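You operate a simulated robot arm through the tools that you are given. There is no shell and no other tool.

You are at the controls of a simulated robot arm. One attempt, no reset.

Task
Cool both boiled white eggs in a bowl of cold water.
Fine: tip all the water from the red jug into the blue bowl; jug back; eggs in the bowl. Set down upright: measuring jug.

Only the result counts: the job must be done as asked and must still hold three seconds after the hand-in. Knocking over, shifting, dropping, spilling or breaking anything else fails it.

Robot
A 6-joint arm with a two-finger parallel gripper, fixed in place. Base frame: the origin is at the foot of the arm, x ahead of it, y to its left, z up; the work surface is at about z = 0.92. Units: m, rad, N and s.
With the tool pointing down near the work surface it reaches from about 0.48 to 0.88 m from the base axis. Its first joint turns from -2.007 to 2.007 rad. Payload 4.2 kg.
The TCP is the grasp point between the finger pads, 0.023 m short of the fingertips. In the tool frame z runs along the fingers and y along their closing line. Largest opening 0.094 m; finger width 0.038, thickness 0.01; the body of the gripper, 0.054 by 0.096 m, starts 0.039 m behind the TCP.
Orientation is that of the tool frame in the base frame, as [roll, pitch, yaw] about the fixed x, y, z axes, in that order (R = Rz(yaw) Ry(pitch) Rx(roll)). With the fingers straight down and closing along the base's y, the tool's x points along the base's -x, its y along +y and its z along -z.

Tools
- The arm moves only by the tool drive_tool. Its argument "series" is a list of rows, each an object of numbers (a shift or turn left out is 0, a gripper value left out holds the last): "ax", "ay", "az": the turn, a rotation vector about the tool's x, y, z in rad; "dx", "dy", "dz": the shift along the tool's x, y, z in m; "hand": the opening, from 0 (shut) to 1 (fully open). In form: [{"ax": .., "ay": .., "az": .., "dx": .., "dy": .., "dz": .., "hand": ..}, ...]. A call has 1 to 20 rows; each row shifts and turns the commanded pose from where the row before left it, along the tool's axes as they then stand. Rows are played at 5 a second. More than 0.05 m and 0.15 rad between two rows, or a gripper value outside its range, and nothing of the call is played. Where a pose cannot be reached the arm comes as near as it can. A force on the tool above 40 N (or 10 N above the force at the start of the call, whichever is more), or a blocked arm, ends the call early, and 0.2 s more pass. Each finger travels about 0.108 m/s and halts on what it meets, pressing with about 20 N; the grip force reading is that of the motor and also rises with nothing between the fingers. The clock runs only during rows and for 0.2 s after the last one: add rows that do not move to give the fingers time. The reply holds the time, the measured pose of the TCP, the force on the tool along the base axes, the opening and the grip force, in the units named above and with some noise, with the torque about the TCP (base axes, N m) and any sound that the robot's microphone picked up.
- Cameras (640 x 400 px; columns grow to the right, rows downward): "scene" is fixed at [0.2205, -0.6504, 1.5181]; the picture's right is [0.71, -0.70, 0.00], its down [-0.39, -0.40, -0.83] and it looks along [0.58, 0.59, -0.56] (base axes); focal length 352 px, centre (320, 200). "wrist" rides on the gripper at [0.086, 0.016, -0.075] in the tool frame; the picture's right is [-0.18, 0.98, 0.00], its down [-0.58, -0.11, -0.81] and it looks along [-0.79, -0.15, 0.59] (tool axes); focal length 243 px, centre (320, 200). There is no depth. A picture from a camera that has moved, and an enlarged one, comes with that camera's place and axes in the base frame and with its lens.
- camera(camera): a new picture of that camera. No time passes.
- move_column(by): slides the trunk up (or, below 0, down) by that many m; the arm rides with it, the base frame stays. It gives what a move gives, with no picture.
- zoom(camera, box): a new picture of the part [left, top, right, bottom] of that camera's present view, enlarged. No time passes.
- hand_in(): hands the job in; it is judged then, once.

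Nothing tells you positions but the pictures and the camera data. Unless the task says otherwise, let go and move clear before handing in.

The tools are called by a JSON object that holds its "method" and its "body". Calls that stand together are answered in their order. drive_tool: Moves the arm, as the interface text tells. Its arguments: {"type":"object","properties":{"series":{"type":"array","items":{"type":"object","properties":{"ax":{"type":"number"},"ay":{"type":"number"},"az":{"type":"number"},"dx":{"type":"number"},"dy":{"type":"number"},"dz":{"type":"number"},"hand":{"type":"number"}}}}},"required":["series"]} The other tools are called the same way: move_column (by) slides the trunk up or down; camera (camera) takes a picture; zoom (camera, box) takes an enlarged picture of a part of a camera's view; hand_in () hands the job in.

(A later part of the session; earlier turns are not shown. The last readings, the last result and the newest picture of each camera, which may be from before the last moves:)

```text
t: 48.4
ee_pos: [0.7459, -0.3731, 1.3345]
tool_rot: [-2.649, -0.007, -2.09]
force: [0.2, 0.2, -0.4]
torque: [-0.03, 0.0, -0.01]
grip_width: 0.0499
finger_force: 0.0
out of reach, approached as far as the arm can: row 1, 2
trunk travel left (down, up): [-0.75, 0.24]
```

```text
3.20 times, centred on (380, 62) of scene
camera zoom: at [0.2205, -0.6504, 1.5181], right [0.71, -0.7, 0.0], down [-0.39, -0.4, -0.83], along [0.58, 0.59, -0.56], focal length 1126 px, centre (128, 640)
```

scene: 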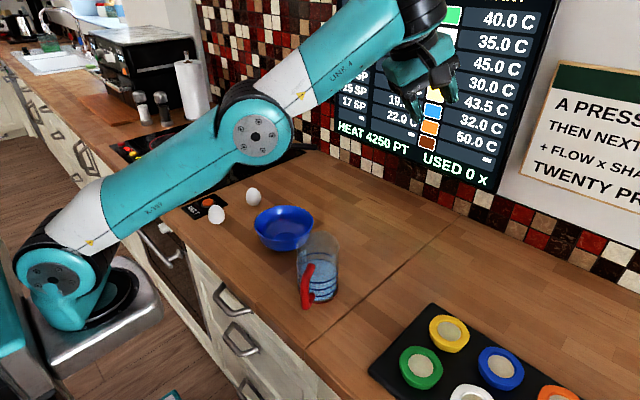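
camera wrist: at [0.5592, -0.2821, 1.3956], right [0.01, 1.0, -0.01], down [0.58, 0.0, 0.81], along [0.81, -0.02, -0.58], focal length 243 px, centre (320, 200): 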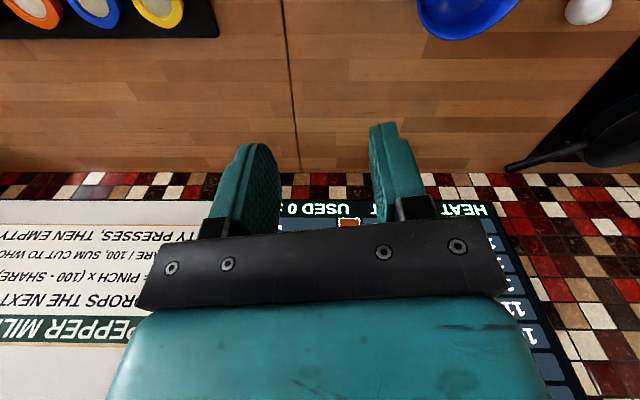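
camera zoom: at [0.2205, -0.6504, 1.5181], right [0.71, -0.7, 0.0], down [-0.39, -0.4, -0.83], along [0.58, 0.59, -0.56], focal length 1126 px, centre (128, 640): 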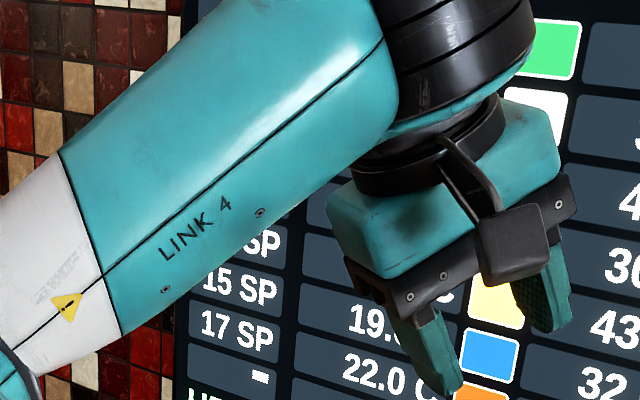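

The data now point to the elbow being stuck just past straight. I'll stretch the arm outward to full extension in open air, then come back, to get the elbow bending the normal way again.

{"method": "drive_tool", "body": {"series": [{"dy": -0.04, "dz": -0.012}, {"dy": -0.03, "dz": -0.01}, {}]}}

{"method": "drive_tool", "body": {"series": [{"dy": 0.03, "dz": 0.01}, {"dy": 0.04, "dz": 0.012}, {"dy": 0.04, "dz": 0.012}, {}]}}

{"method": "camera", "body": {"camera": "scene"}}

```text
t: 49.2
ee_pos: [0.7831, -0.3927, 1.3783]
tool_rot: [-2.645, -0.008, -2.09]
force: [0.5, -0.2, 0.4]
torque: [0.0, 0.01, 0.01]
grip_width: 0.0496
finger_force: 0.0
out of reach, approached as far as the arm can: row 2
trunk travel left (down, up): [-0.75, 0.24]
```

```text
t: 50.2
ee_pos: [0.7501, -0.3734, 1.3263]
tool_rot: [-2.648, -0.007, -2.089]
force: [0.9, -0.6, -0.9]
torque: [0.0, -0.01, 0.01]
grip_width: 0.0495
finger_force: 0.1
out of reach, approached as far as the arm can: row 2, 3
trunk travel left (down, up): [-0.75, 0.24]
```

```text
taken
```

scene: 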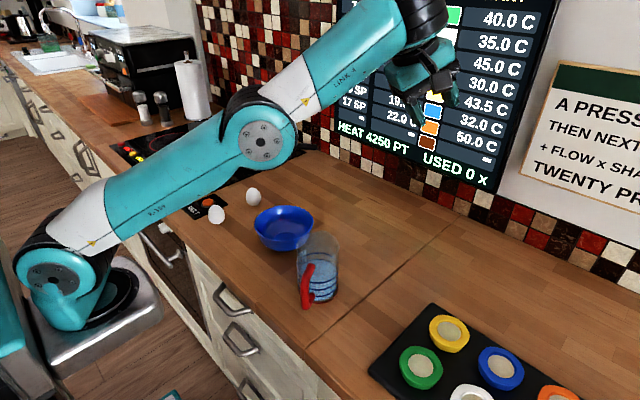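

The elbow is indeed on the wrong side of straight. I'll stretch again, sweep downward at full stretch so it tips over to the normal side, then pull in.

{"method": "drive_tool", "body": {"series": [{"dy": -0.04, "dz": -0.012}, {"dy": -0.04, "dz": -0.012}, {"dy": -0.03, "dz": -0.01}, {"dx": 0.002, "dy": -0.025, "dz": 0.04}, {"dx": 0.002, "dy": -0.025, "dz": 0.04}, {"dx": 0.002, "dy": -0.015, "dz": 0.04}, {}]}}

{"method": "drive_tool", "body": {"series": [{"dy": 0.037, "dz": 0.014}, {"dy": 0.037, "dz": 0.014}, {"dy": 0.037, "dz": 0.014}, {}]}}

{"method": "camera", "body": {"camera": "scene"}}

```text
t: 51.8
ee_pos: [0.8241, -0.4243, 1.2889]
tool_rot: [-2.65, 0.006, -2.084]
force: [0.2, 0.8, -1.2]
torque: [-0.02, 0.0, -0.01]
grip_width: 0.0499
finger_force: 0.1
out of reach, approached as far as the arm can: row 2, 3, 4, 5, 6
trunk travel left (down, up): [-0.75, 0.24]
```

```text
t: 52.8
ee_pos: [0.7594, -0.4053, 1.2761]
tool_rot: [-2.667, -0.002, -2.091]
force: [-0.2, 0.5, 0.8]
torque: [-0.02, -0.03, -0.03]
grip_width: 0.0499
finger_force: 0.1
out of reach, approached as far as the arm can: row 1, 2, 3
trunk travel left (down, up): [-0.75, 0.24]
```

```text
taken
```

scene: 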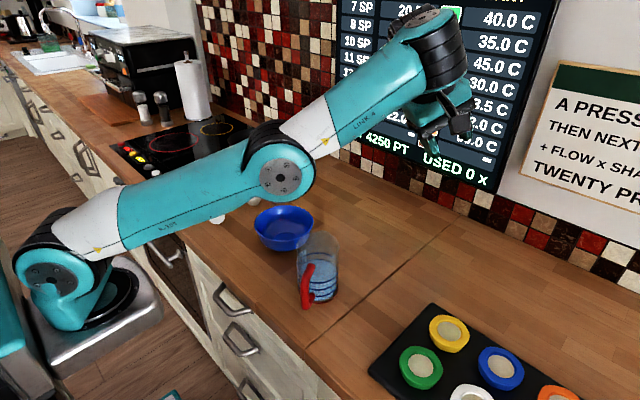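

The elbow has sunk closer to the jug than I like, so I'll raise the trunk for clearance first. Then I'll stretch fully and roll the wrist downward to tip the elbow over.

{"method": "move_column", "body": {"by": 0.15}}

{"method": "drive_tool", "body": {"series": [{"dy": -0.04, "dz": -0.025}, {"dy": -0.04, "dz": -0.02}, {"dy": -0.04, "dz": -0.012}, {"dy": -0.04, "dz": -0.012}, {"dy": -0.04, "dz": -0.012}, {}]}}

{"method": "camera", "body": {"camera": "scene"}}

```text
t: 54.5
ee_pos: [0.7598, -0.4049, 1.425]
tool_rot: [-2.666, -0.004, -2.091]
force: [-0.5, -0.3, 1.0]
torque: [-0.01, -0.02, 0.0]
grip_width: 0.0498
finger_force: 0.0
trunk travel left (down, up): [-0.9, 0.09]
```

```text
t: 55.9
ee_pos: [0.7926, -0.4222, 1.494]
tool_rot: [-2.665, -0.004, -2.09]
force: [0.4, -0.2, 0.0]
torque: [-0.02, 0.03, -0.03]
grip_width: 0.05
finger_force: 0.1
out of reach, approached as far as the arm can: row 2, 3, 4, 5
trunk travel left (down, up): [-0.9, 0.09]
```

```text
taken
```

scene: 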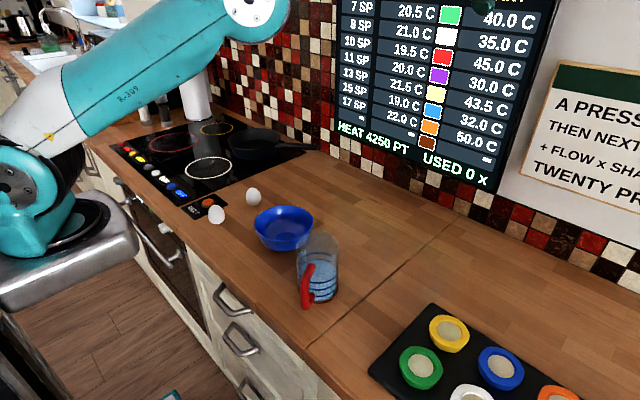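

{"method": "drive_tool", "body": {"series": [{"dy": -0.022, "dz": 0.042}, {"dy": -0.022, "dz": 0.042}, {"dy": -0.022, "dz": 0.042}, {"dy": -0.022, "dz": 0.042}, {"dy": 0.0065, "dz": 0.045}, {"dy": 0.0065, "dz": 0.045}, {"dy": 0.02, "dz": 0.035}, {}]}}

{"method": "camera", "body": {"camera": "scene"}}

```text
t: 57.7
ee_pos: [0.8718, -0.4623, 1.2321]
tool_rot: [-2.669, -0.002, -2.09]
force: [-0.7, -0.4, -0.1]
torque: [-0.01, 0.0, -0.03]
grip_width: 0.0498
finger_force: 0.0
out of reach, approached as far as the arm can: row 1, 2, 3, 4, 6, 7
trunk travel left (down, up): [-0.9, 0.09]
```

```text
taken
```

scene: 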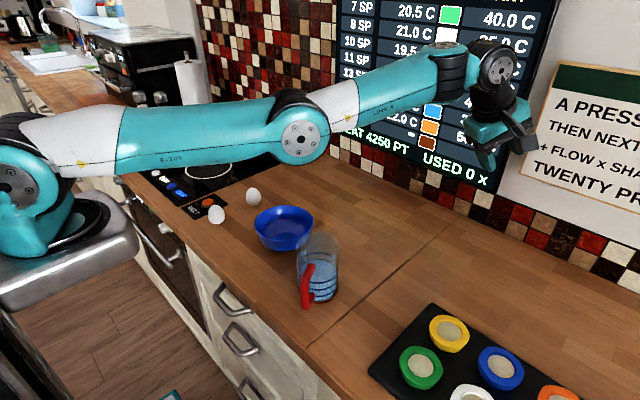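

{"method": "drive_tool", "body": {"series": [{"ax": 0.15, "dx": -0.003, "dy": 0.0485, "dz": 0.005}, {}]}}

{"method": "drive_tool", "body": {"series": [{"ax": 0.15, "dx": -0.003, "dy": 0.0485, "dz": 0.005}, {"ax": 0.15, "dx": -0.003, "dy": 0.0485, "dz": 0.005}, {"ax": 0.15, "dx": -0.003, "dy": 0.0485, "dz": 0.005}, {}]}}

{"method": "camera", "body": {"camera": "scene"}}

```text
t: 58.3
ee_pos: [0.8944, -0.4743, 1.2154]
tool_rot: [-2.516, -0.003, -2.089]
force: [-0.7, 0.0, -0.1]
torque: [-0.01, 0.0, -0.01]
grip_width: 0.0499
finger_force: 0.1
out of reach, approached as far as the arm can: row 1
trunk travel left (down, up): [-0.9, 0.09]
```

```text
t: 59.3
ee_pos: [0.9374, -0.4856, 1.0974]
tool_rot: [-2.067, -0.002, -2.089]
force: [0.2, -0.6, 0.0]
torque: [0.01, 0.01, 0.0]
grip_width: 0.0498
finger_force: 0.1
out of reach, approached as far as the arm can: row 1, 2, 3
trunk travel left (down, up): [-0.9, 0.09]
```

```text
taken
```

scene: 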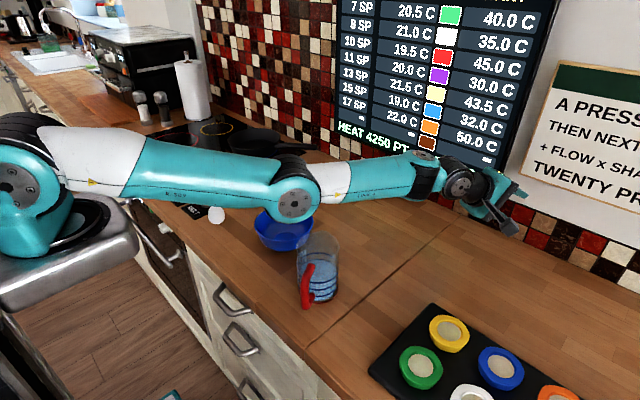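

The arm is now stretched nearly straight, and its elbow is closer to the jug than is comfortable. I'll raise the trunk for clearance first, then lift while rotating the tool back down so the elbow bends upward.

{"method": "move_column", "body": {"by": 0.09}}

{"method": "drive_tool", "body": {"series": [{"ax": -0.14, "dy": -0.036, "dz": -0.027}, {"ax": -0.14, "dy": -0.032, "dz": -0.032}, {"ax": -0.14, "dy": -0.027, "dz": -0.036}, {}]}}

{"method": "camera", "body": {"camera": "scene"}}

```text
t: 60.6
ee_pos: [0.9364, -0.487, 1.1878]
tool_rot: [-2.068, -0.003, -2.09]
force: [0.0, 1.6, -0.3]
torque: [0.0, 0.02, 0.01]
grip_width: 0.0496
finger_force: 0.0
trunk travel left (down, up): [-0.99, 0.0]
```

```text
t: 61.6
ee_pos: [0.9034, -0.468, 1.3199]
tool_rot: [-2.49, -0.003, -2.088]
force: [0.5, -0.5, -0.7]
torque: [0.0, 0.02, 0.0]
grip_width: 0.0497
finger_force: 0.0
out of reach, approached as far as the arm can: row 3
trunk travel left (down, up): [-0.99, 0.0]
```

```text
taken
```

scene: 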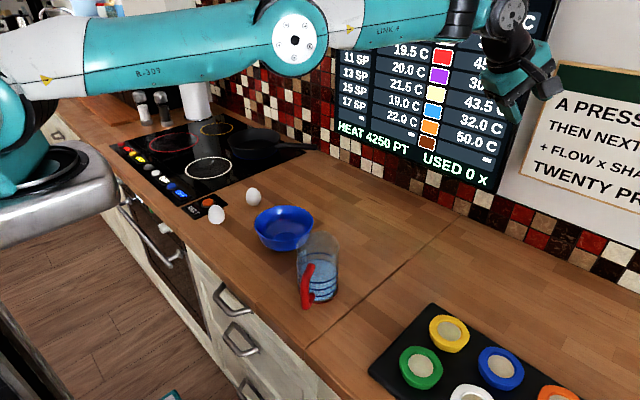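

{"method": "drive_tool", "body": {"series": [{"ax": -0.14, "dy": -0.012, "dz": -0.04}, {"ax": -0.14, "dy": 0.0, "dz": -0.04}, {"ax": -0.14, "dy": 0.015, "dz": -0.035}, {"dy": 0.03, "dz": -0.01}, {"dy": 0.03, "dz": 0.0}, {}]}}

{"method": "camera", "body": {"camera": "scene"}}

```text
t: 63.0
ee_pos: [0.774, -0.3921, 1.4111]
tool_rot: [-2.908, -0.003, -2.089]
force: [0.1, -0.2, -0.1]
torque: [-0.01, -0.01, 0.01]
grip_width: 0.05
finger_force: 0.0
out of reach, approached as far as the arm can: row 1, 2, 3
trunk travel left (down, up): [-0.99, 0.0]
```

```text
taken
```

scene: 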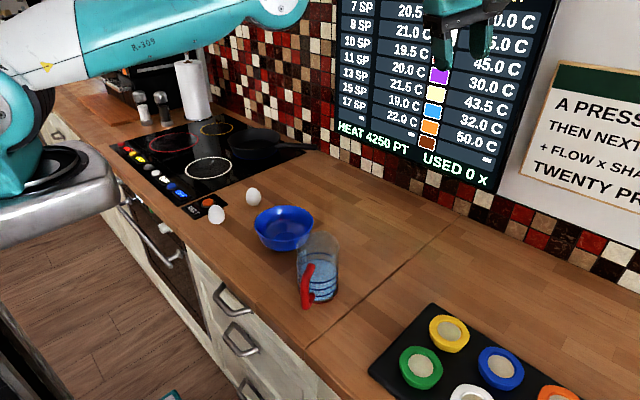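

That broke free: the last inward rows went through. I'll keep pulling in and straighten the tool.

{"method": "drive_tool", "body": {"series": [{"dy": 0.03, "dz": 0.0}, {"dy": 0.03, "dz": 0.01}, {"dy": 0.03, "dz": 0.01}, {"ax": -0.12, "dy": 0.02}, {"ax": -0.1136, "dy": 0.02}, {}]}}

{"method": "camera", "body": {"camera": "scene"}}

```text
t: 64.4
ee_pos: [0.7362, -0.3718, 1.3994]
tool_rot: [3.14, -0.004, -2.088]
force: [-0.1, 0.5, 0.1]
torque: [0.0, -0.01, -0.02]
grip_width: 0.05
finger_force: 0.2
out of reach, approached as far as the arm can: row 1, 2, 3
trunk travel left (down, up): [-0.99, 0.0]
```

```text
taken
```

scene: 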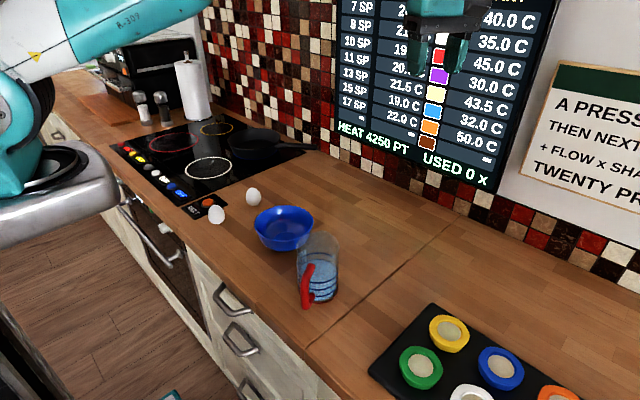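

The same limit came back. I'll look closely at the wrist, since its shape seems different from the start.

{"method": "move_column", "body": {"by": -0.24}}

{"method": "camera", "body": {"camera": "scene"}}

{"method": "zoom", "body": {"camera": "scene", "box": [200, 0, 520, 200]}}

```text
t: 66.9
ee_pos: [0.7363, -0.3725, 1.1596]
tool_rot: [-3.141, -0.003, -2.09]
force: [0.2, 0.0, 0.1]
torque: [0.01, 0.0, -0.01]
grip_width: 0.0498
finger_force: 0.1
trunk travel left (down, up): [-0.75, 0.24]
```

```text
taken
```

scene: 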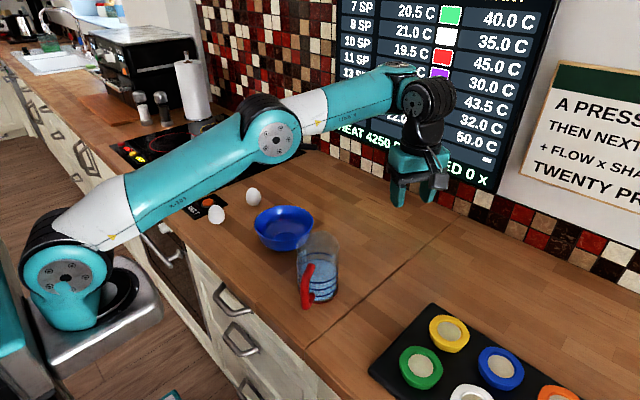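

```text
2.00 times, centred on (360, 100) of scene
camera zoom: at [0.2205, -0.6504, 1.5181], right [0.71, -0.7, 0.0], down [-0.39, -0.4, -0.83], along [0.58, 0.59, -0.56], focal length 704 px, centre (240, 400)
```

zoom: 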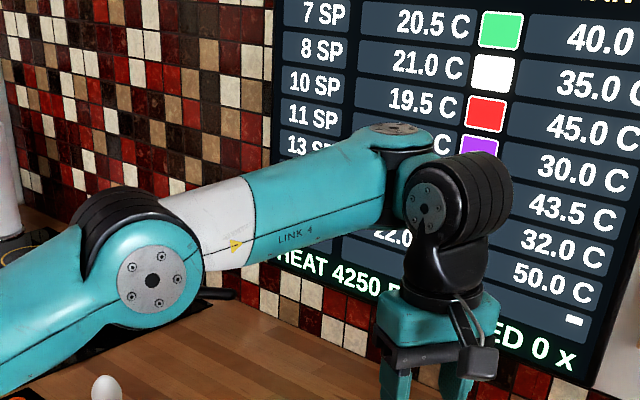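

Now the wrist makes sense: there's a singularity when the tool is square to the forearm. To get around it, I'll lean the tool sideways, move inward past it, then straighten again.

{"method": "drive_tool", "body": {"series": [{"ay": 0.13}, {"ay": 0.13}, {"ay": 0.14}, {}]}}

{"method": "drive_tool", "body": {"series": [{"dx": -0.0063, "dy": 0.0339, "dz": -0.0027}, {"dx": -0.0063, "dy": 0.0339, "dz": -0.0027}, {}]}}

{"method": "camera", "body": {"camera": "scene"}}

```text
t: 67.9
ee_pos: [0.7185, -0.3786, 1.1464]
tool_rot: [-3.14, -0.405, -2.09]
force: [-0.2, -0.4, 0.2]
torque: [-0.03, -0.02, 0.0]
grip_width: 0.0498
finger_force: 0.0
out of reach, approached as far as the arm can: row 2, 3
trunk travel left (down, up): [-0.75, 0.24]
```

```text
t: 68.7
ee_pos: [0.6668, -0.3303, 1.146]
tool_rot: [-3.139, -0.404, -2.089]
force: [0.8, 0.2, -0.5]
torque: [0.01, 0.0, -0.01]
grip_width: 0.0496
finger_force: 0.1
trunk travel left (down, up): [-0.75, 0.24]
```

```text
taken
```

scene: 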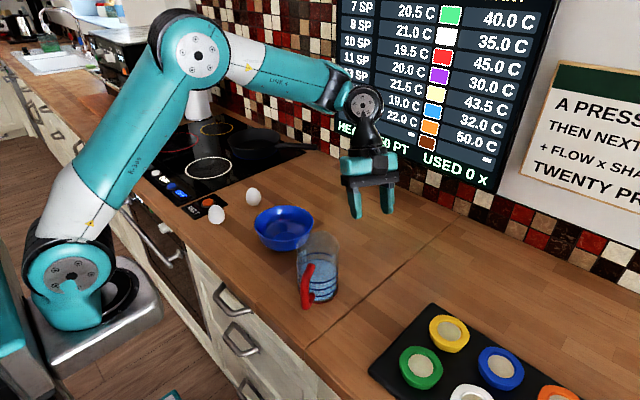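

That worked: the forearm now slopes down in its normal arrangement. I'll straighten the tool and move over the jug's far rim.

{"method": "drive_tool", "body": {"series": [{"ay": -0.135}, {"ay": -0.135}, {"ay": -0.134}, {}]}}

```text
t: 69.7
ee_pos: [0.6663, -0.3317, 1.1464]
tool_rot: [3.141, 0.002, -2.088]
force: [0.1, 0.1, 0.9]
torque: [0.01, -0.02, -0.01]
grip_width: 0.0498
finger_force: 0.0
trunk travel left (down, up): [-0.75, 0.24]
```

{"method": "drive_tool", "body": {"series": [{"dx": -0.0089, "dy": 0.0182}, {"dx": -0.0089, "dy": 0.0182}, {"dx": -0.0088, "dy": 0.0183}, {"dz": 0.023}, {"dz": 0.023}, {}]}}

{"method": "camera", "body": {"camera": "wrist"}}

{"method": "zoom", "body": {"camera": "scene", "box": [260, 180, 400, 320]}}

```text
t: 71.1
ee_pos: [0.6319, -0.2812, 1.1014]
tool_rot: [3.141, -0.001, -2.089]
force: [-0.1, -0.2, -0.4]
torque: [-0.01, 0.04, -0.01]
grip_width: 0.0495
finger_force: 0.2
trunk travel left (down, up): [-0.75, 0.24]
```

```text
taken
camera wrist: at [0.5748, -0.349, 1.175], right [-0.76, 0.65, 0.0], down [0.38, 0.45, 0.81], along [0.52, 0.62, -0.59], focal length 243 px, centre (320, 200)
```

wrist: 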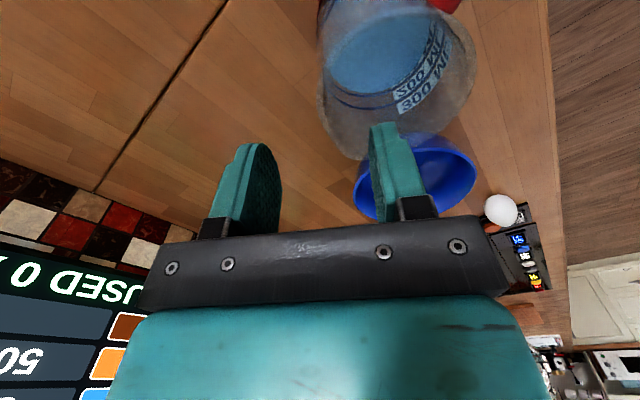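

```text
2.86 times, centred on (330, 250) of scene
camera zoom: at [0.2205, -0.6504, 1.5181], right [0.71, -0.7, 0.0], down [-0.39, -0.4, -0.83], along [0.58, 0.59, -0.56], focal length 1005 px, centre (291, 57)
```

zoom: 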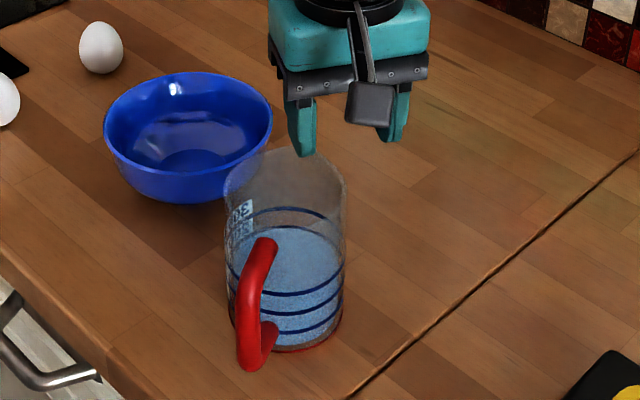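

{"method": "zoom", "body": {"camera": "wrist", "box": [280, 0, 500, 180]}}

```text
2.22 times, centred on (390, 90) of wrist
camera zoom: at [0.5748, -0.349, 1.175], right [-0.76, 0.65, 0.0], down [0.38, 0.45, 0.81], along [0.52, 0.62, -0.59], focal length 539 px, centre (164, 444)
```

zoom: 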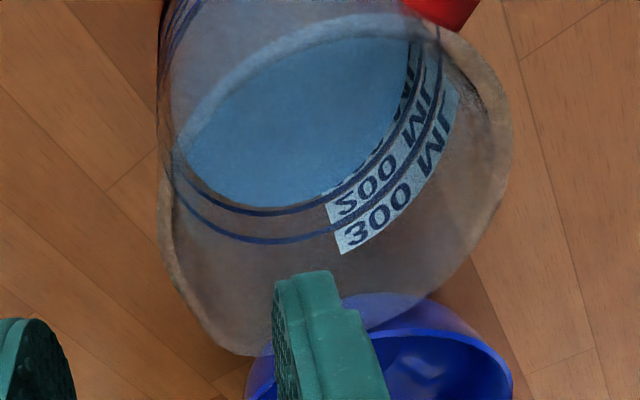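

The fingers line up with the wall: the rim circle's centre is about (0.596, -0.260) with radius 0.0435, and the inner finger is well inside it. I'll descend slowly to straddle the wall.

{"method": "drive_tool", "body": {"series": [{"dz": 0.015}, {"dz": 0.015}, {"dz": 0.01}, {}]}}

{"method": "zoom", "body": {"camera": "wrist", "box": [180, 0, 500, 240]}}

{"method": "zoom", "body": {"camera": "scene", "box": [280, 190, 380, 310]}}

```text
t: 72.1
ee_pos: [0.6319, -0.2818, 1.0597]
tool_rot: [-3.14, 0.001, -2.09]
force: [0.1, -0.4, 0.7]
torque: [0.03, 0.0, 0.0]
grip_width: 0.0499
finger_force: 0.1
trunk travel left (down, up): [-0.75, 0.24]
```

```text
1.67 times, centred on (340, 120) of wrist
camera zoom: at [0.5748, -0.3491, 1.1344], right [-0.76, 0.65, 0.0], down [0.38, 0.45, 0.81], along [0.52, 0.62, -0.59], focal length 404 px, centre (287, 333)
```

zoom: 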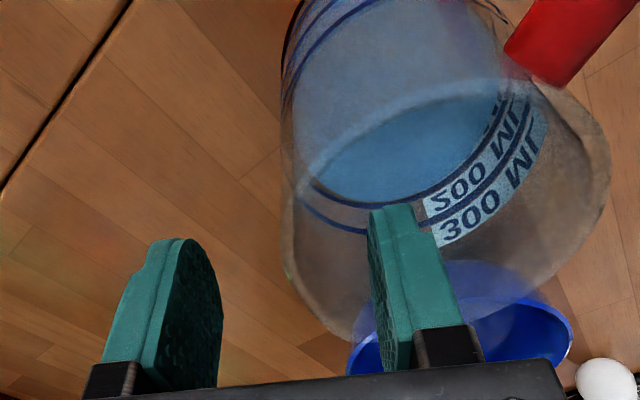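

```text
3.33 times, centred on (330, 250) of scene
camera zoom: at [0.2205, -0.6504, 1.5181], right [0.71, -0.7, 0.0], down [-0.39, -0.4, -0.83], along [0.58, 0.59, -0.56], focal length 1172 px, centre (287, 33)
```

zoom: 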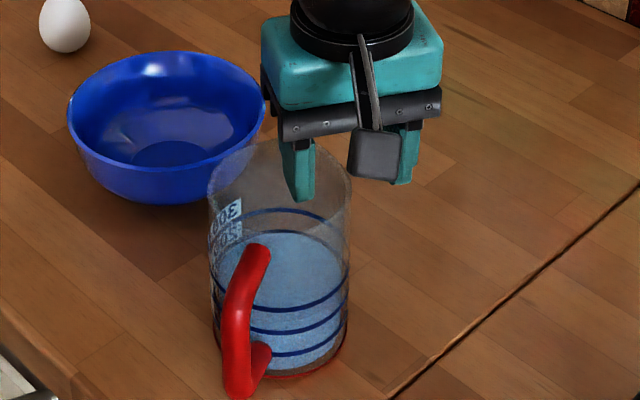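

{"method": "drive_tool", "body": {"series": [{"dz": 0.01}, {"dz": 0.01}, {"dz": 0.01}, {"dz": 0.01}, {}]}}

{"method": "zoom", "body": {"camera": "scene", "box": [280, 190, 380, 310]}}

{"method": "zoom", "body": {"camera": "wrist", "box": [180, 40, 500, 280]}}

```text
t: 73.3
ee_pos: [0.6305, -0.2838, 1.0204]
tool_rot: [3.141, 0.0, -2.089]
force: [0.1, -0.6, -0.3]
torque: [-0.01, -0.02, 0.0]
grip_width: 0.0498
finger_force: 0.0
trunk travel left (down, up): [-0.75, 0.24]
```

```text
3.33 times, centred on (330, 250) of scene
camera zoom: at [0.2205, -0.6504, 1.5181], right [0.71, -0.7, 0.0], down [-0.39, -0.4, -0.83], along [0.58, 0.59, -0.56], focal length 1172 px, centre (287, 33)
```

zoom: 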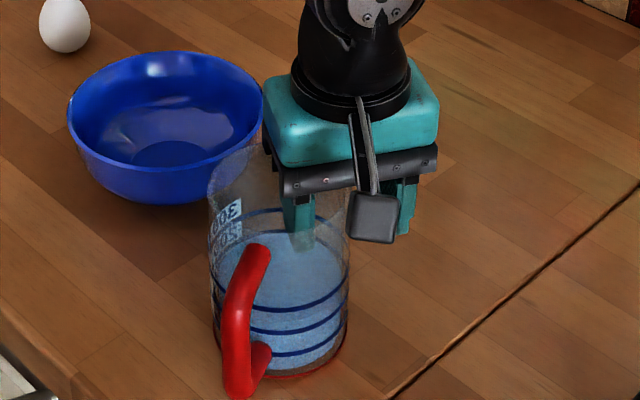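

```text
1.67 times, centred on (340, 160) of wrist
camera zoom: at [0.5745, -0.3502, 1.0935], right [-0.76, 0.65, 0.0], down [0.38, 0.45, 0.81], along [0.52, 0.62, -0.59], focal length 404 px, centre (287, 267)
```

zoom: 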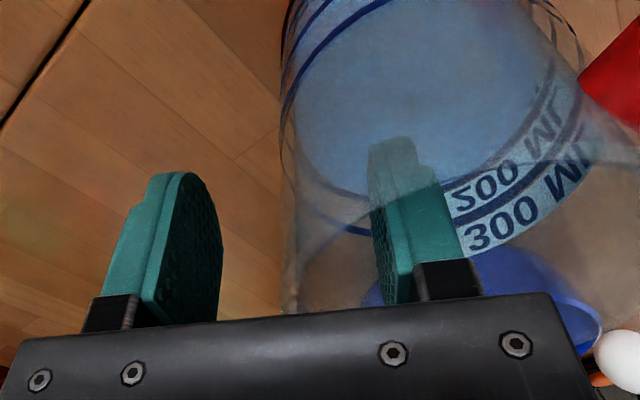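

One finger is inside and one outside, with no contact. I'll make a small centring correction and close gently on the wall.

{"method": "drive_tool", "body": {"series": [{"dx": -0.004, "dy": 0.0015}, {}, {"hand": 0.25}, {}, {"hand": 0.0}, {}, {}, {}]}}

{"method": "zoom", "body": {"camera": "scene", "box": [280, 190, 380, 310]}}

{"method": "zoom", "body": {"camera": "wrist", "box": [180, 40, 500, 280]}}

```text
t: 75.1
ee_pos: [0.6328, -0.2778, 1.0207]
tool_rot: [3.141, 0.0, -2.089]
force: [0.7, 1.0, 1.1]
torque: [0.07, 0.1, -0.08]
grip_width: 0.0114
finger_force: 19.7
trunk travel left (down, up): [-0.75, 0.24]
```

```text
3.33 times, centred on (330, 250) of scene
camera zoom: at [0.2205, -0.6504, 1.5181], right [0.71, -0.7, 0.0], down [-0.39, -0.4, -0.83], along [0.58, 0.59, -0.56], focal length 1172 px, centre (287, 33)
```

zoom: 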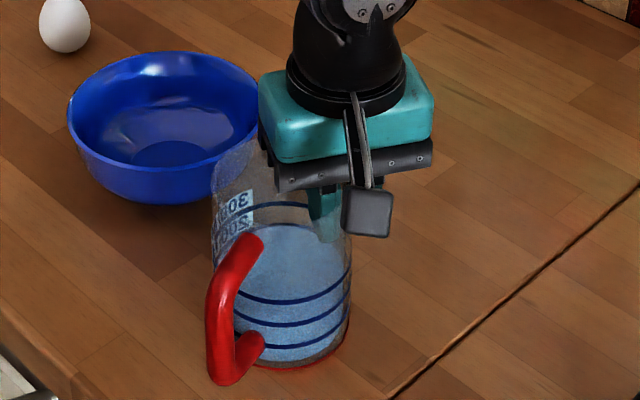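

```text
1.67 times, centred on (340, 160) of wrist
camera zoom: at [0.5754, -0.3455, 1.0937], right [-0.76, 0.65, 0.0], down [0.38, 0.45, 0.81], along [0.52, 0.62, -0.59], focal length 404 px, centre (287, 267)
```

zoom: 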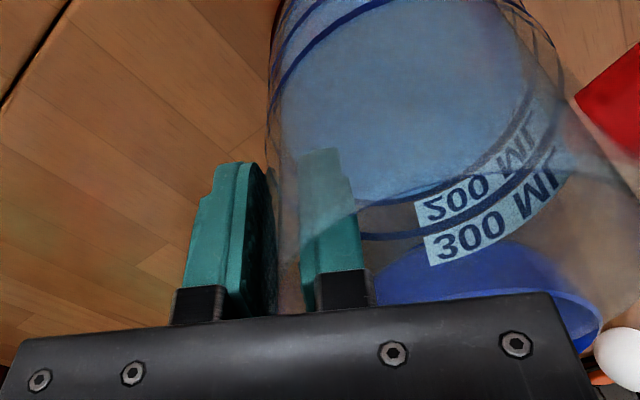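

I've got a firm grip on the wall (19.7 N, width 0.011). I'll lift slightly as a test and check that the jug hangs level.

{"method": "drive_tool", "body": {"series": [{"dz": -0.005}, {"dz": -0.005}, {"dz": -0.005}, {}, {}]}}

{"method": "zoom", "body": {"camera": "scene", "box": [280, 190, 380, 310]}}

{"method": "zoom", "body": {"camera": "wrist", "box": [180, 40, 500, 280]}}

```text
t: 76.3
ee_pos: [0.6328, -0.2796, 1.0343]
tool_rot: [3.141, -0.002, -2.09]
force: [0.3, 0.8, -4.4]
torque: [-0.06, -0.18, -0.02]
grip_width: 0.0116
finger_force: 19.7
trunk travel left (down, up): [-0.75, 0.24]
```

```text
3.33 times, centred on (330, 250) of scene
camera zoom: at [0.2205, -0.6504, 1.5181], right [0.71, -0.7, 0.0], down [-0.39, -0.4, -0.83], along [0.58, 0.59, -0.56], focal length 1172 px, centre (287, 33)
```

zoom: 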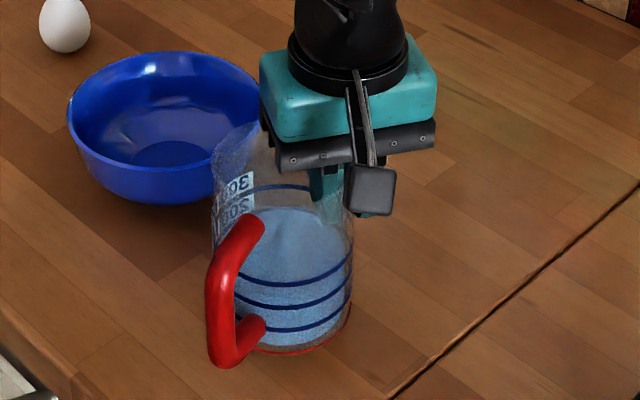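

```text
1.67 times, centred on (340, 160) of wrist
camera zoom: at [0.5759, -0.3461, 1.109], right [-0.76, 0.65, 0.0], down [0.38, 0.45, 0.81], along [0.52, 0.62, -0.59], focal length 404 px, centre (287, 267)
```

zoom: 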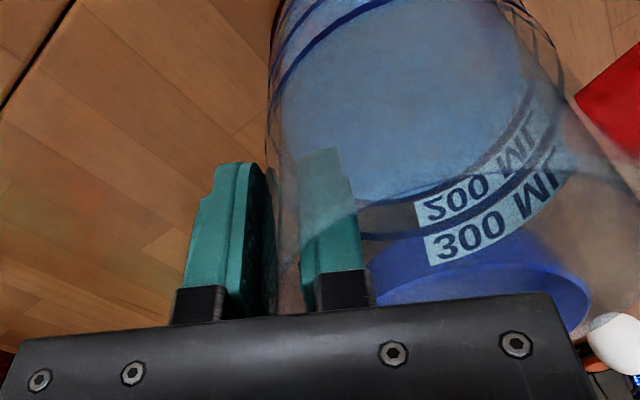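

The jug lifts cleanly (about 0.45 kg), level and without slipping. I'll lift it to carrying height, turn it to face the robot and move toward the bowl.

{"method": "drive_tool", "body": {"series": [{"dz": -0.02}, {"dz": -0.03}, {"dz": -0.03}, {"dz": -0.03}, {"dz": -0.03}, {"dz": -0.02}, {}]}}

{"method": "drive_tool", "body": {"series": [{"az": -0.07}, {"az": -0.07}, {"az": -0.07}, {"az": -0.07}, {}]}}

{"method": "camera", "body": {"camera": "scene"}}

```text
t: 77.9
ee_pos: [0.635, -0.2772, 1.195]
tool_rot: [3.14, 0.0, -2.089]
force: [1.6, 0.1, -3.5]
torque: [-0.09, -0.19, 0.02]
grip_width: 0.0113
finger_force: 20.2
trunk travel left (down, up): [-0.75, 0.24]
```

```text
t: 79.1
ee_pos: [0.6324, -0.2792, 1.1948]
tool_rot: [3.14, -0.001, -1.808]
force: [0.2, -0.7, -3.4]
torque: [-0.02, -0.17, 0.02]
grip_width: 0.0114
finger_force: 20.0
trunk travel left (down, up): [-0.75, 0.24]
```

```text
taken
```

scene: 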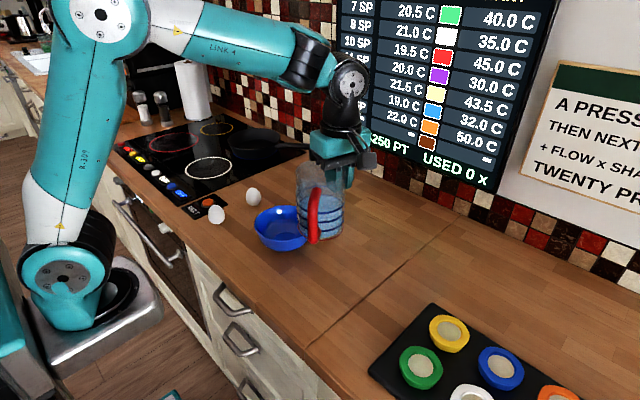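

{"method": "drive_tool", "body": {"series": [{"dx": -0.0175, "dy": -0.0028}, {"dx": -0.0175, "dy": -0.0028}, {"dx": -0.0175, "dy": -0.0028}, {"dx": -0.0175, "dy": -0.0028}, {"dx": -0.0175, "dy": -0.0028}, {"dx": -0.0175, "dy": -0.0028}, {"dx": -0.0175, "dy": -0.0028}, {"dx": -0.0175, "dy": -0.0027}, {"dx": -0.0175, "dy": -0.0027}, {"dx": -0.0179, "dy": -0.0027}, {}]}}

{"method": "camera", "body": {"camera": "scene"}}

{"method": "camera", "body": {"camera": "wrist"}}

```text
t: 81.5
ee_pos: [0.7011, -0.1149, 1.1953]
tool_rot: [-3.141, -0.002, -1.811]
force: [-0.2, 0.3, -2.9]
torque: [-0.01, -0.15, 0.02]
grip_width: 0.0111
finger_force: 19.8
trunk travel left (down, up): [-0.75, 0.24]
```

```text
taken
```

scene: 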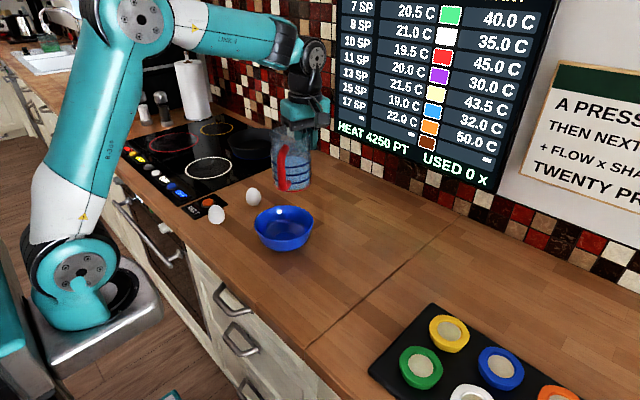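

```text
taken
camera wrist: at [0.6653, -0.1952, 1.2695], right [-0.91, 0.41, 0.0], down [0.24, 0.54, 0.81], along [0.33, 0.74, -0.59], focal length 243 px, centre (320, 200)
```

wrist: 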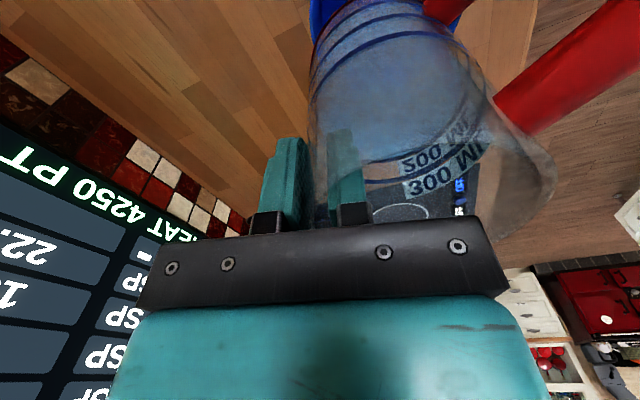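

The water is still about level with the 200 line and the grip is steady. I'll start tilting, up to about 48°, which is well short of the angle where the water would reach the lip.

{"method": "drive_tool", "body": {"series": [{"ax": 0.06}, {"ax": 0.07}, {"ax": 0.07}, {"ax": 0.07}, {"ax": 0.07}, {"ax": 0.07}, {"ax": 0.07}, {"ax": 0.06}, {}, {}]}}

{"method": "zoom", "body": {"camera": "scene", "box": [190, 60, 390, 270]}}

{"method": "camera", "body": {"camera": "wrist"}}

```text
t: 83.7
ee_pos: [0.7005, -0.1149, 1.1945]
tool_rot: [-2.602, -0.001, -1.808]
force: [0.0, 0.4, -3.8]
torque: [0.04, -0.09, 0.01]
grip_width: 0.0112
finger_force: 20.0
trunk travel left (down, up): [-0.75, 0.24]
```

```text
1.90 times, centred on (290, 165) of scene
camera zoom: at [0.2205, -0.6504, 1.5181], right [0.71, -0.7, 0.0], down [-0.39, -0.4, -0.83], along [0.58, 0.59, -0.56], focal length 670 px, centre (377, 267)
```

zoom: 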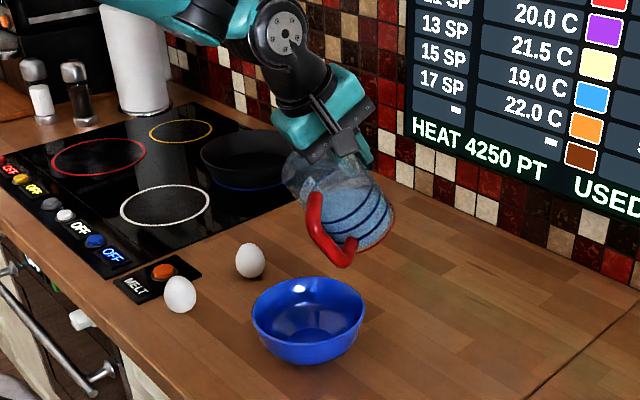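

```text
taken
camera wrist: at [0.6295, -0.1862, 1.2501], right [-0.78, 0.38, -0.51], down [-0.18, 0.64, 0.75], along [0.61, 0.67, -0.43], focal length 243 px, centre (320, 200)
```

wrist: 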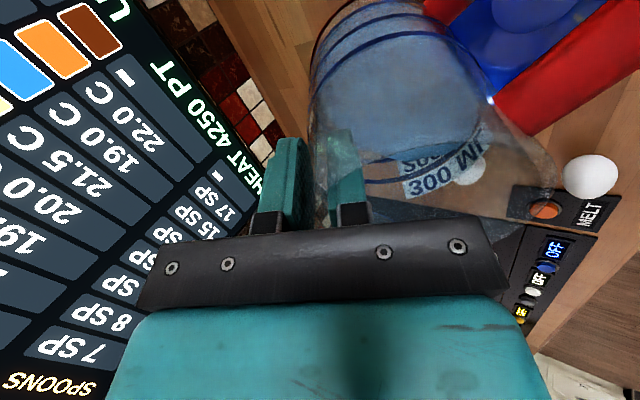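

{"method": "drive_tool", "body": {"series": [{"ax": 0.06}, {"ax": 0.06}, {"ax": 0.06}, {"ax": 0.06}, {"ax": 0.06}, {}, {}]}}

{"method": "zoom", "body": {"camera": "scene", "box": [190, 60, 390, 270]}}

{"method": "camera", "body": {"camera": "wrist"}}

```text
t: 85.3
ee_pos: [0.7012, -0.1145, 1.1959]
tool_rot: [-2.3, 0.001, -1.809]
force: [-0.4, 0.5, -3.2]
torque: [0.0, -0.03, -0.01]
grip_width: 0.0112
finger_force: 19.9
trunk travel left (down, up): [-0.75, 0.24]
```

```text
1.90 times, centred on (290, 165) of scene
camera zoom: at [0.2205, -0.6504, 1.5181], right [0.71, -0.7, 0.0], down [-0.39, -0.4, -0.83], along [0.58, 0.59, -0.56], focal length 670 px, centre (377, 267)
```

zoom: 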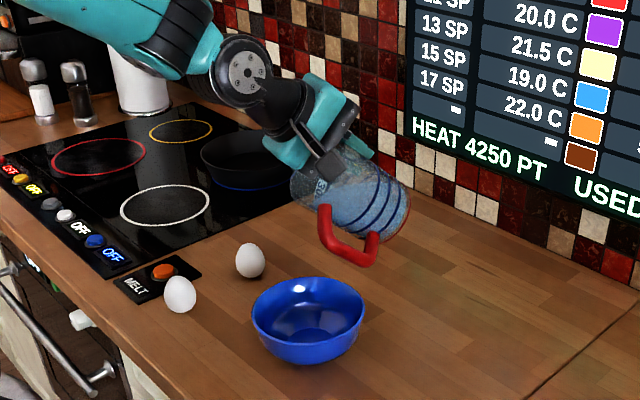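

```text
taken
camera wrist: at [0.616, -0.1827, 1.2324], right [-0.59, 0.33, -0.73], down [-0.38, 0.69, 0.62], along [0.71, 0.64, -0.28], focal length 243 px, centre (320, 200)
```

wrist: 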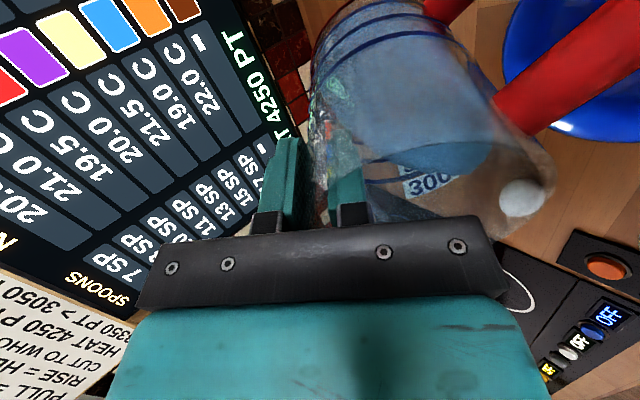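

The tilt is at 48° with the lip above the bowl and the water held. Keeping that tilt, I'll alternately raise the arm and lower the trunk to reach the pouring posture.

{"method": "drive_tool", "body": {"series": [{"dy": -0.0186, "dz": -0.0167}, {"dy": -0.0186, "dz": -0.0167}, {"dy": -0.0186, "dz": -0.0167}, {"dy": -0.0186, "dz": -0.0167}, {}]}}

{"method": "move_column", "body": {"by": -0.1}}

```text
t: 86.5
ee_pos: [0.7006, -0.1143, 1.2955]
tool_rot: [-2.299, 0.001, -1.809]
force: [0.2, -0.5, -3.3]
torque: [0.04, 0.03, 0.01]
grip_width: 0.0113
finger_force: 19.9
trunk travel left (down, up): [-0.75, 0.24]
```

```text
t: 87.8
ee_pos: [0.7013, -0.1145, 1.1965]
tool_rot: [-2.299, 0.002, -1.807]
force: [0.3, 0.1, -4.3]
torque: [0.02, -0.01, 0.01]
grip_width: 0.0112
finger_force: 19.7
trunk travel left (down, up): [-0.65, 0.34]
```

{"method": "drive_tool", "body": {"series": [{"dy": -0.0186, "dz": -0.0167}, {"dy": -0.0186, "dz": -0.0167}, {"dy": -0.0186, "dz": -0.0167}, {"dy": -0.0186, "dz": -0.0167}, {}]}}

{"method": "move_column", "body": {"by": -0.12}}

{"method": "camera", "body": {"camera": "scene"}}

```text
t: 89.0
ee_pos: [0.7013, -0.1145, 1.2977]
tool_rot: [-2.3, -0.001, -1.809]
force: [-0.7, 0.5, -3.6]
torque: [0.03, -0.01, 0.0]
grip_width: 0.0114
finger_force: 20.0
trunk travel left (down, up): [-0.65, 0.34]
```

```text
t: 90.5
ee_pos: [0.7014, -0.1138, 1.1766]
tool_rot: [-2.299, 0.0, -1.811]
force: [-0.7, 0.9, -4.0]
torque: [0.07, 0.01, -0.01]
grip_width: 0.0111
finger_force: 19.4
trunk travel left (down, up): [-0.53, 0.46]
```

```text
taken
```

scene: 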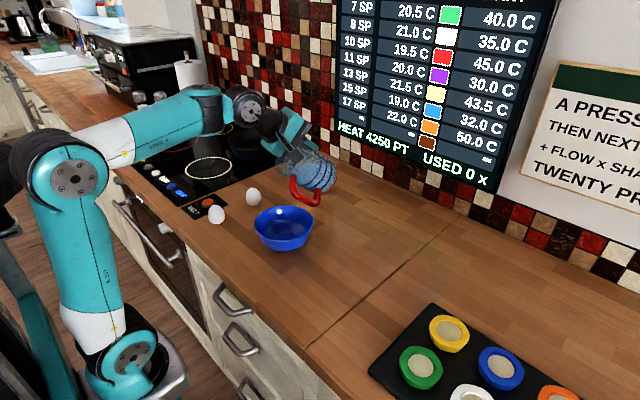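

{"method": "drive_tool", "body": {"series": [{"dy": -0.025, "dz": -0.0095}, {"dy": -0.025, "dz": -0.0095}, {}]}}

{"method": "move_column", "body": {"by": -0.05}}

{"method": "zoom", "body": {"camera": "scene", "box": [190, 80, 390, 270]}}

{"method": "camera", "body": {"camera": "wrist"}}

```text
t: 91.3
ee_pos: [0.7187, -0.1193, 1.2268]
tool_rot: [-2.301, 0.0, -1.809]
force: [-0.1, -0.2, -3.1]
torque: [0.04, 0.01, 0.01]
grip_width: 0.0112
finger_force: 20.9
trunk travel left (down, up): [-0.53, 0.46]
```

```text
t: 92.2
ee_pos: [0.7171, -0.1193, 1.1773]
tool_rot: [-2.301, 0.001, -1.809]
force: [0.7, -0.1, -3.6]
torque: [0.03, 0.0, 0.0]
grip_width: 0.0113
finger_force: 19.6
trunk travel left (down, up): [-0.48, 0.51]
```

```text
2.11 times, centred on (290, 175) of scene
camera zoom: at [0.2205, -0.6504, 1.5181], right [0.71, -0.7, 0.0], down [-0.39, -0.4, -0.83], along [0.58, 0.59, -0.56], focal length 741 px, centre (383, 253)
```

zoom: 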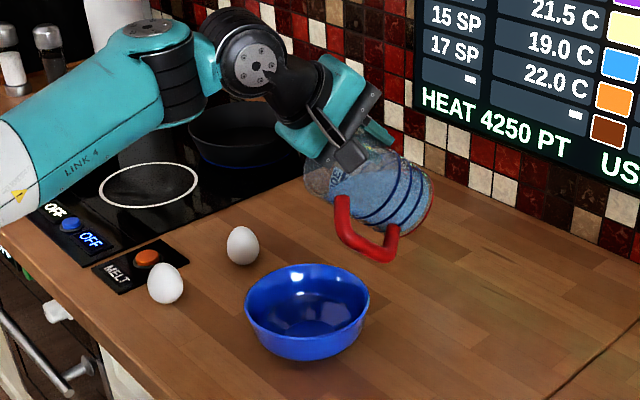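

```text
taken
camera wrist: at [0.6332, -0.1878, 1.2142], right [-0.59, 0.33, -0.73], down [-0.38, 0.69, 0.62], along [0.71, 0.64, -0.28], focal length 243 px, centre (320, 200)
```

wrist: 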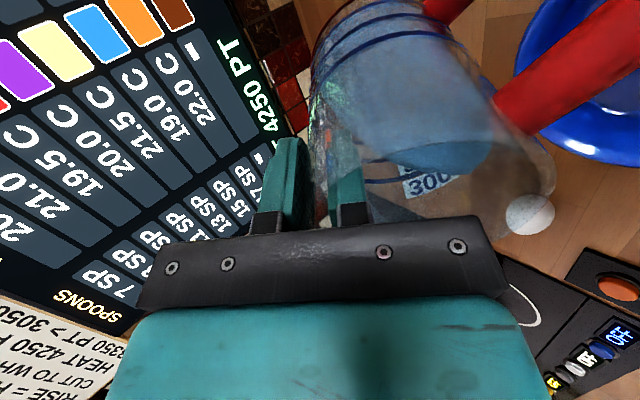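

The lip sits right over the bowl. I'll tilt slowly toward 60° and watch for the water to start.

{"method": "drive_tool", "body": {"series": [{"ax": 0.05}, {"ax": 0.05}, {"ax": 0.05}, {"ax": 0.05}, {}, {}]}}

{"method": "zoom", "body": {"camera": "scene", "box": [190, 80, 390, 270]}}

{"method": "camera", "body": {"camera": "wrist"}}

```text
t: 93.6
ee_pos: [0.7184, -0.119, 1.1774]
tool_rot: [-2.102, 0.0, -1.808]
force: [-0.4, -0.1, -2.8]
torque: [0.06, 0.05, -0.02]
grip_width: 0.0112
finger_force: 19.8
trunk travel left (down, up): [-0.48, 0.51]
```

```text
2.11 times, centred on (290, 175) of scene
camera zoom: at [0.2205, -0.6504, 1.5181], right [0.71, -0.7, 0.0], down [-0.39, -0.4, -0.83], along [0.58, 0.59, -0.56], focal length 741 px, centre (383, 253)
```

zoom: 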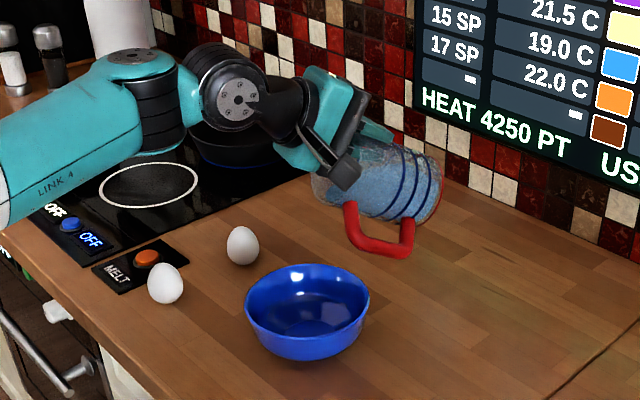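

```text
taken
camera wrist: at [0.6273, -0.1863, 1.2001], right [-0.44, 0.3, -0.85], down [-0.49, 0.72, 0.5], along [0.76, 0.63, -0.17], focal length 243 px, centre (320, 200)
```

wrist: 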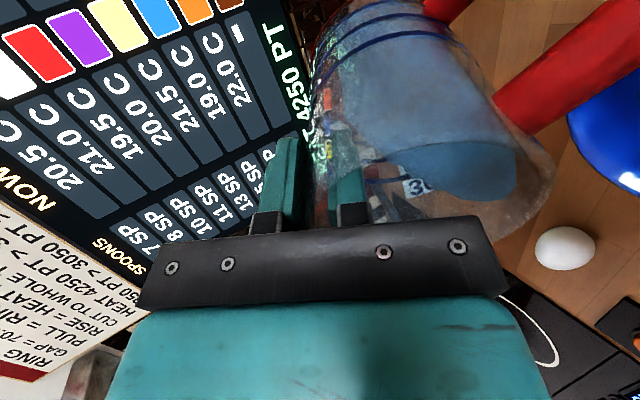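

{"method": "drive_tool", "body": {"series": [{"ax": 0.04, "dy": 0.0012, "dz": -0.0023}, {"ax": 0.04, "dy": 0.0012, "dz": -0.0024}, {"ax": 0.03, "dy": 0.0009, "dz": -0.0018}, {}, {}]}}

{"method": "zoom", "body": {"camera": "scene", "box": [190, 80, 390, 270]}}

{"method": "camera", "body": {"camera": "wrist"}}

```text
t: 94.8
ee_pos: [0.71, -0.1167, 1.1777]
tool_rot: [-1.992, 0.001, -1.809]
force: [0.1, 0.6, -3.8]
torque: [0.08, 0.08, 0.04]
grip_width: 0.0113
finger_force: 20.4
trunk travel left (down, up): [-0.48, 0.51]
```

```text
2.11 times, centred on (290, 175) of scene
camera zoom: at [0.2205, -0.6504, 1.5181], right [0.71, -0.7, 0.0], down [-0.39, -0.4, -0.83], along [0.58, 0.59, -0.56], focal length 741 px, centre (383, 253)
```

zoom: 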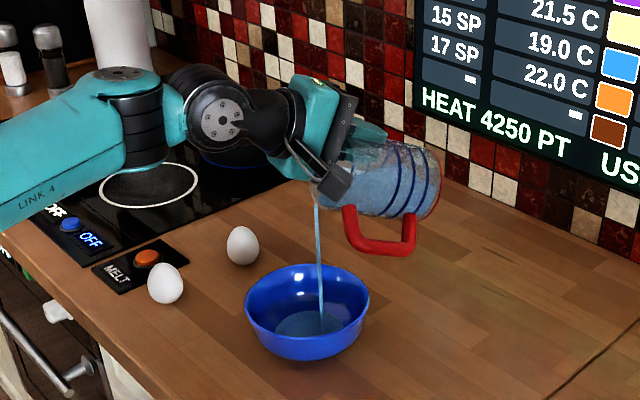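

```text
taken
camera wrist: at [0.6178, -0.1835, 1.1925], right [-0.35, 0.27, -0.9], down [-0.54, 0.73, 0.43], along [0.77, 0.63, -0.11], focal length 243 px, centre (320, 200)
```

wrist: 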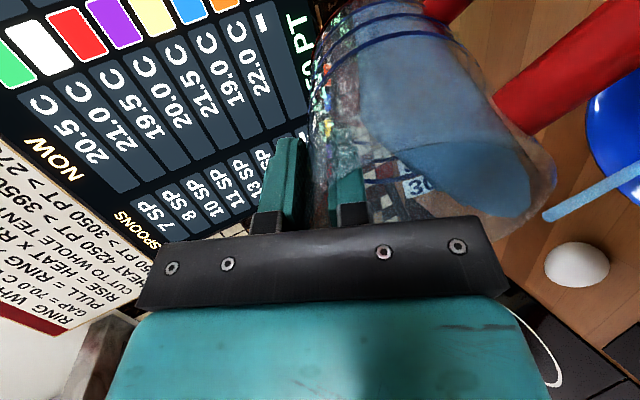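

The water is streaming into the middle of the bowl. I'll keep tilting slowly, shifting inward to keep the stream centred.

{"method": "drive_tool", "body": {"series": [{}, {"ax": 0.03, "dy": 0.0008, "dz": -0.0019}, {}, {"ax": 0.03, "dy": 0.0007, "dz": -0.0019}, {}, {"ax": 0.03, "dy": 0.0007, "dz": -0.0019}, {}, {"ax": 0.03, "dy": 0.0006, "dz": -0.002}, {}, {}]}}

{"method": "zoom", "body": {"camera": "scene", "box": [190, 80, 390, 270]}}

```text
t: 97.0
ee_pos: [0.7028, -0.1157, 1.1781]
tool_rot: [-1.873, 0.001, -1.809]
force: [-1.5, -0.2, -3.3]
torque: [0.04, 0.07, 0.0]
grip_width: 0.0111
finger_force: 19.9
trunk travel left (down, up): [-0.48, 0.51]
```

```text
2.11 times, centred on (290, 175) of scene
camera zoom: at [0.2205, -0.6504, 1.5181], right [0.71, -0.7, 0.0], down [-0.39, -0.4, -0.83], along [0.58, 0.59, -0.56], focal length 741 px, centre (383, 253)
```

zoom: 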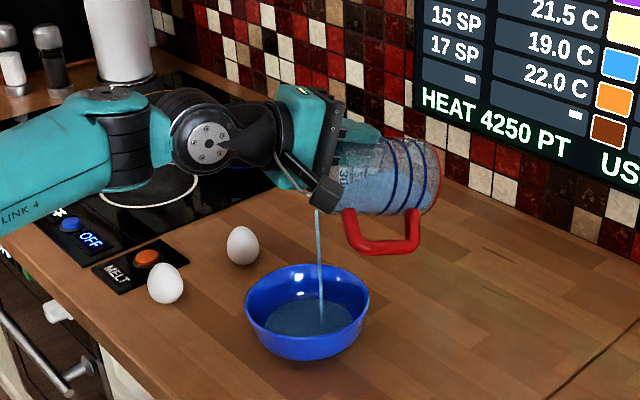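

{"method": "drive_tool", "body": {"series": [{"ax": 0.03, "dy": 0.0005, "dz": -0.002}, {}, {"ax": 0.03, "dy": 0.0005, "dz": -0.002}, {}, {"ax": 0.03, "dy": 0.0004, "dz": -0.002}, {}, {"ax": 0.03, "dy": 0.0003, "dz": -0.002}, {}, {"ax": 0.03, "dy": 0.0003, "dz": -0.002}, {}, {"ax": 0.03, "dy": 0.0002, "dz": -0.002}, {}, {"ax": 0.03, "dy": 0.0002, "dz": -0.002}, {}, {"ax": 0.03, "dy": 0.0001, "dz": -0.002}, {}]}}

{"method": "zoom", "body": {"camera": "scene", "box": [190, 80, 390, 270]}}

{"method": "camera", "body": {"camera": "wrist"}}

```text
t: 100.4
ee_pos: [0.6879, -0.112, 1.1763]
tool_rot: [-1.63, 0.0, -1.809]
force: [0.1, -0.4, -2.6]
torque: [0.03, 0.08, -0.02]
grip_width: 0.0109
finger_force: 19.8
trunk travel left (down, up): [-0.48, 0.51]
```

```text
2.11 times, centred on (290, 175) of scene
camera zoom: at [0.2205, -0.6504, 1.5181], right [0.71, -0.7, 0.0], down [-0.39, -0.4, -0.83], along [0.58, 0.59, -0.56], focal length 741 px, centre (383, 253)
```

zoom: 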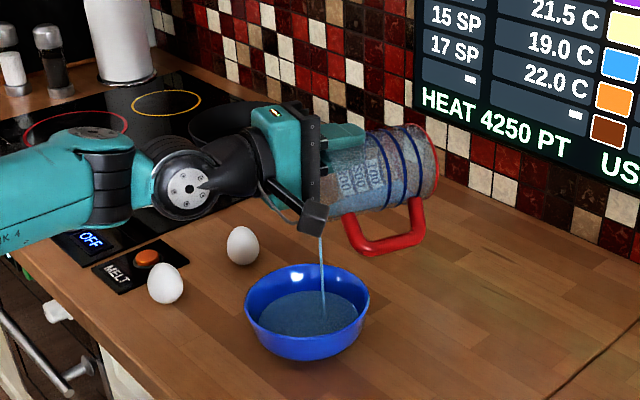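

```text
taken
camera wrist: at [0.5935, -0.1786, 1.1656], right [-0.01, 0.19, -0.98], down [-0.64, 0.75, 0.16], along [0.77, 0.63, 0.11], focal length 243 px, centre (320, 200)
```

wrist: 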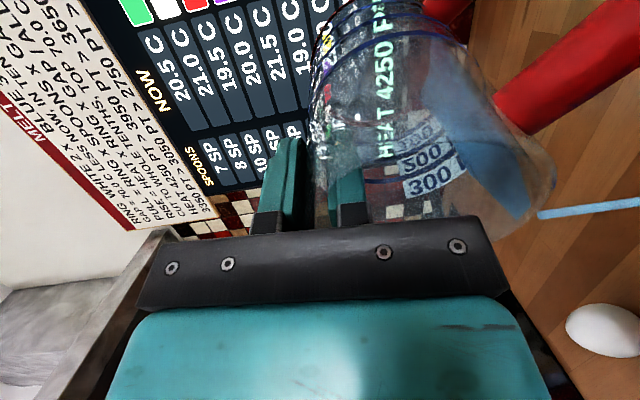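

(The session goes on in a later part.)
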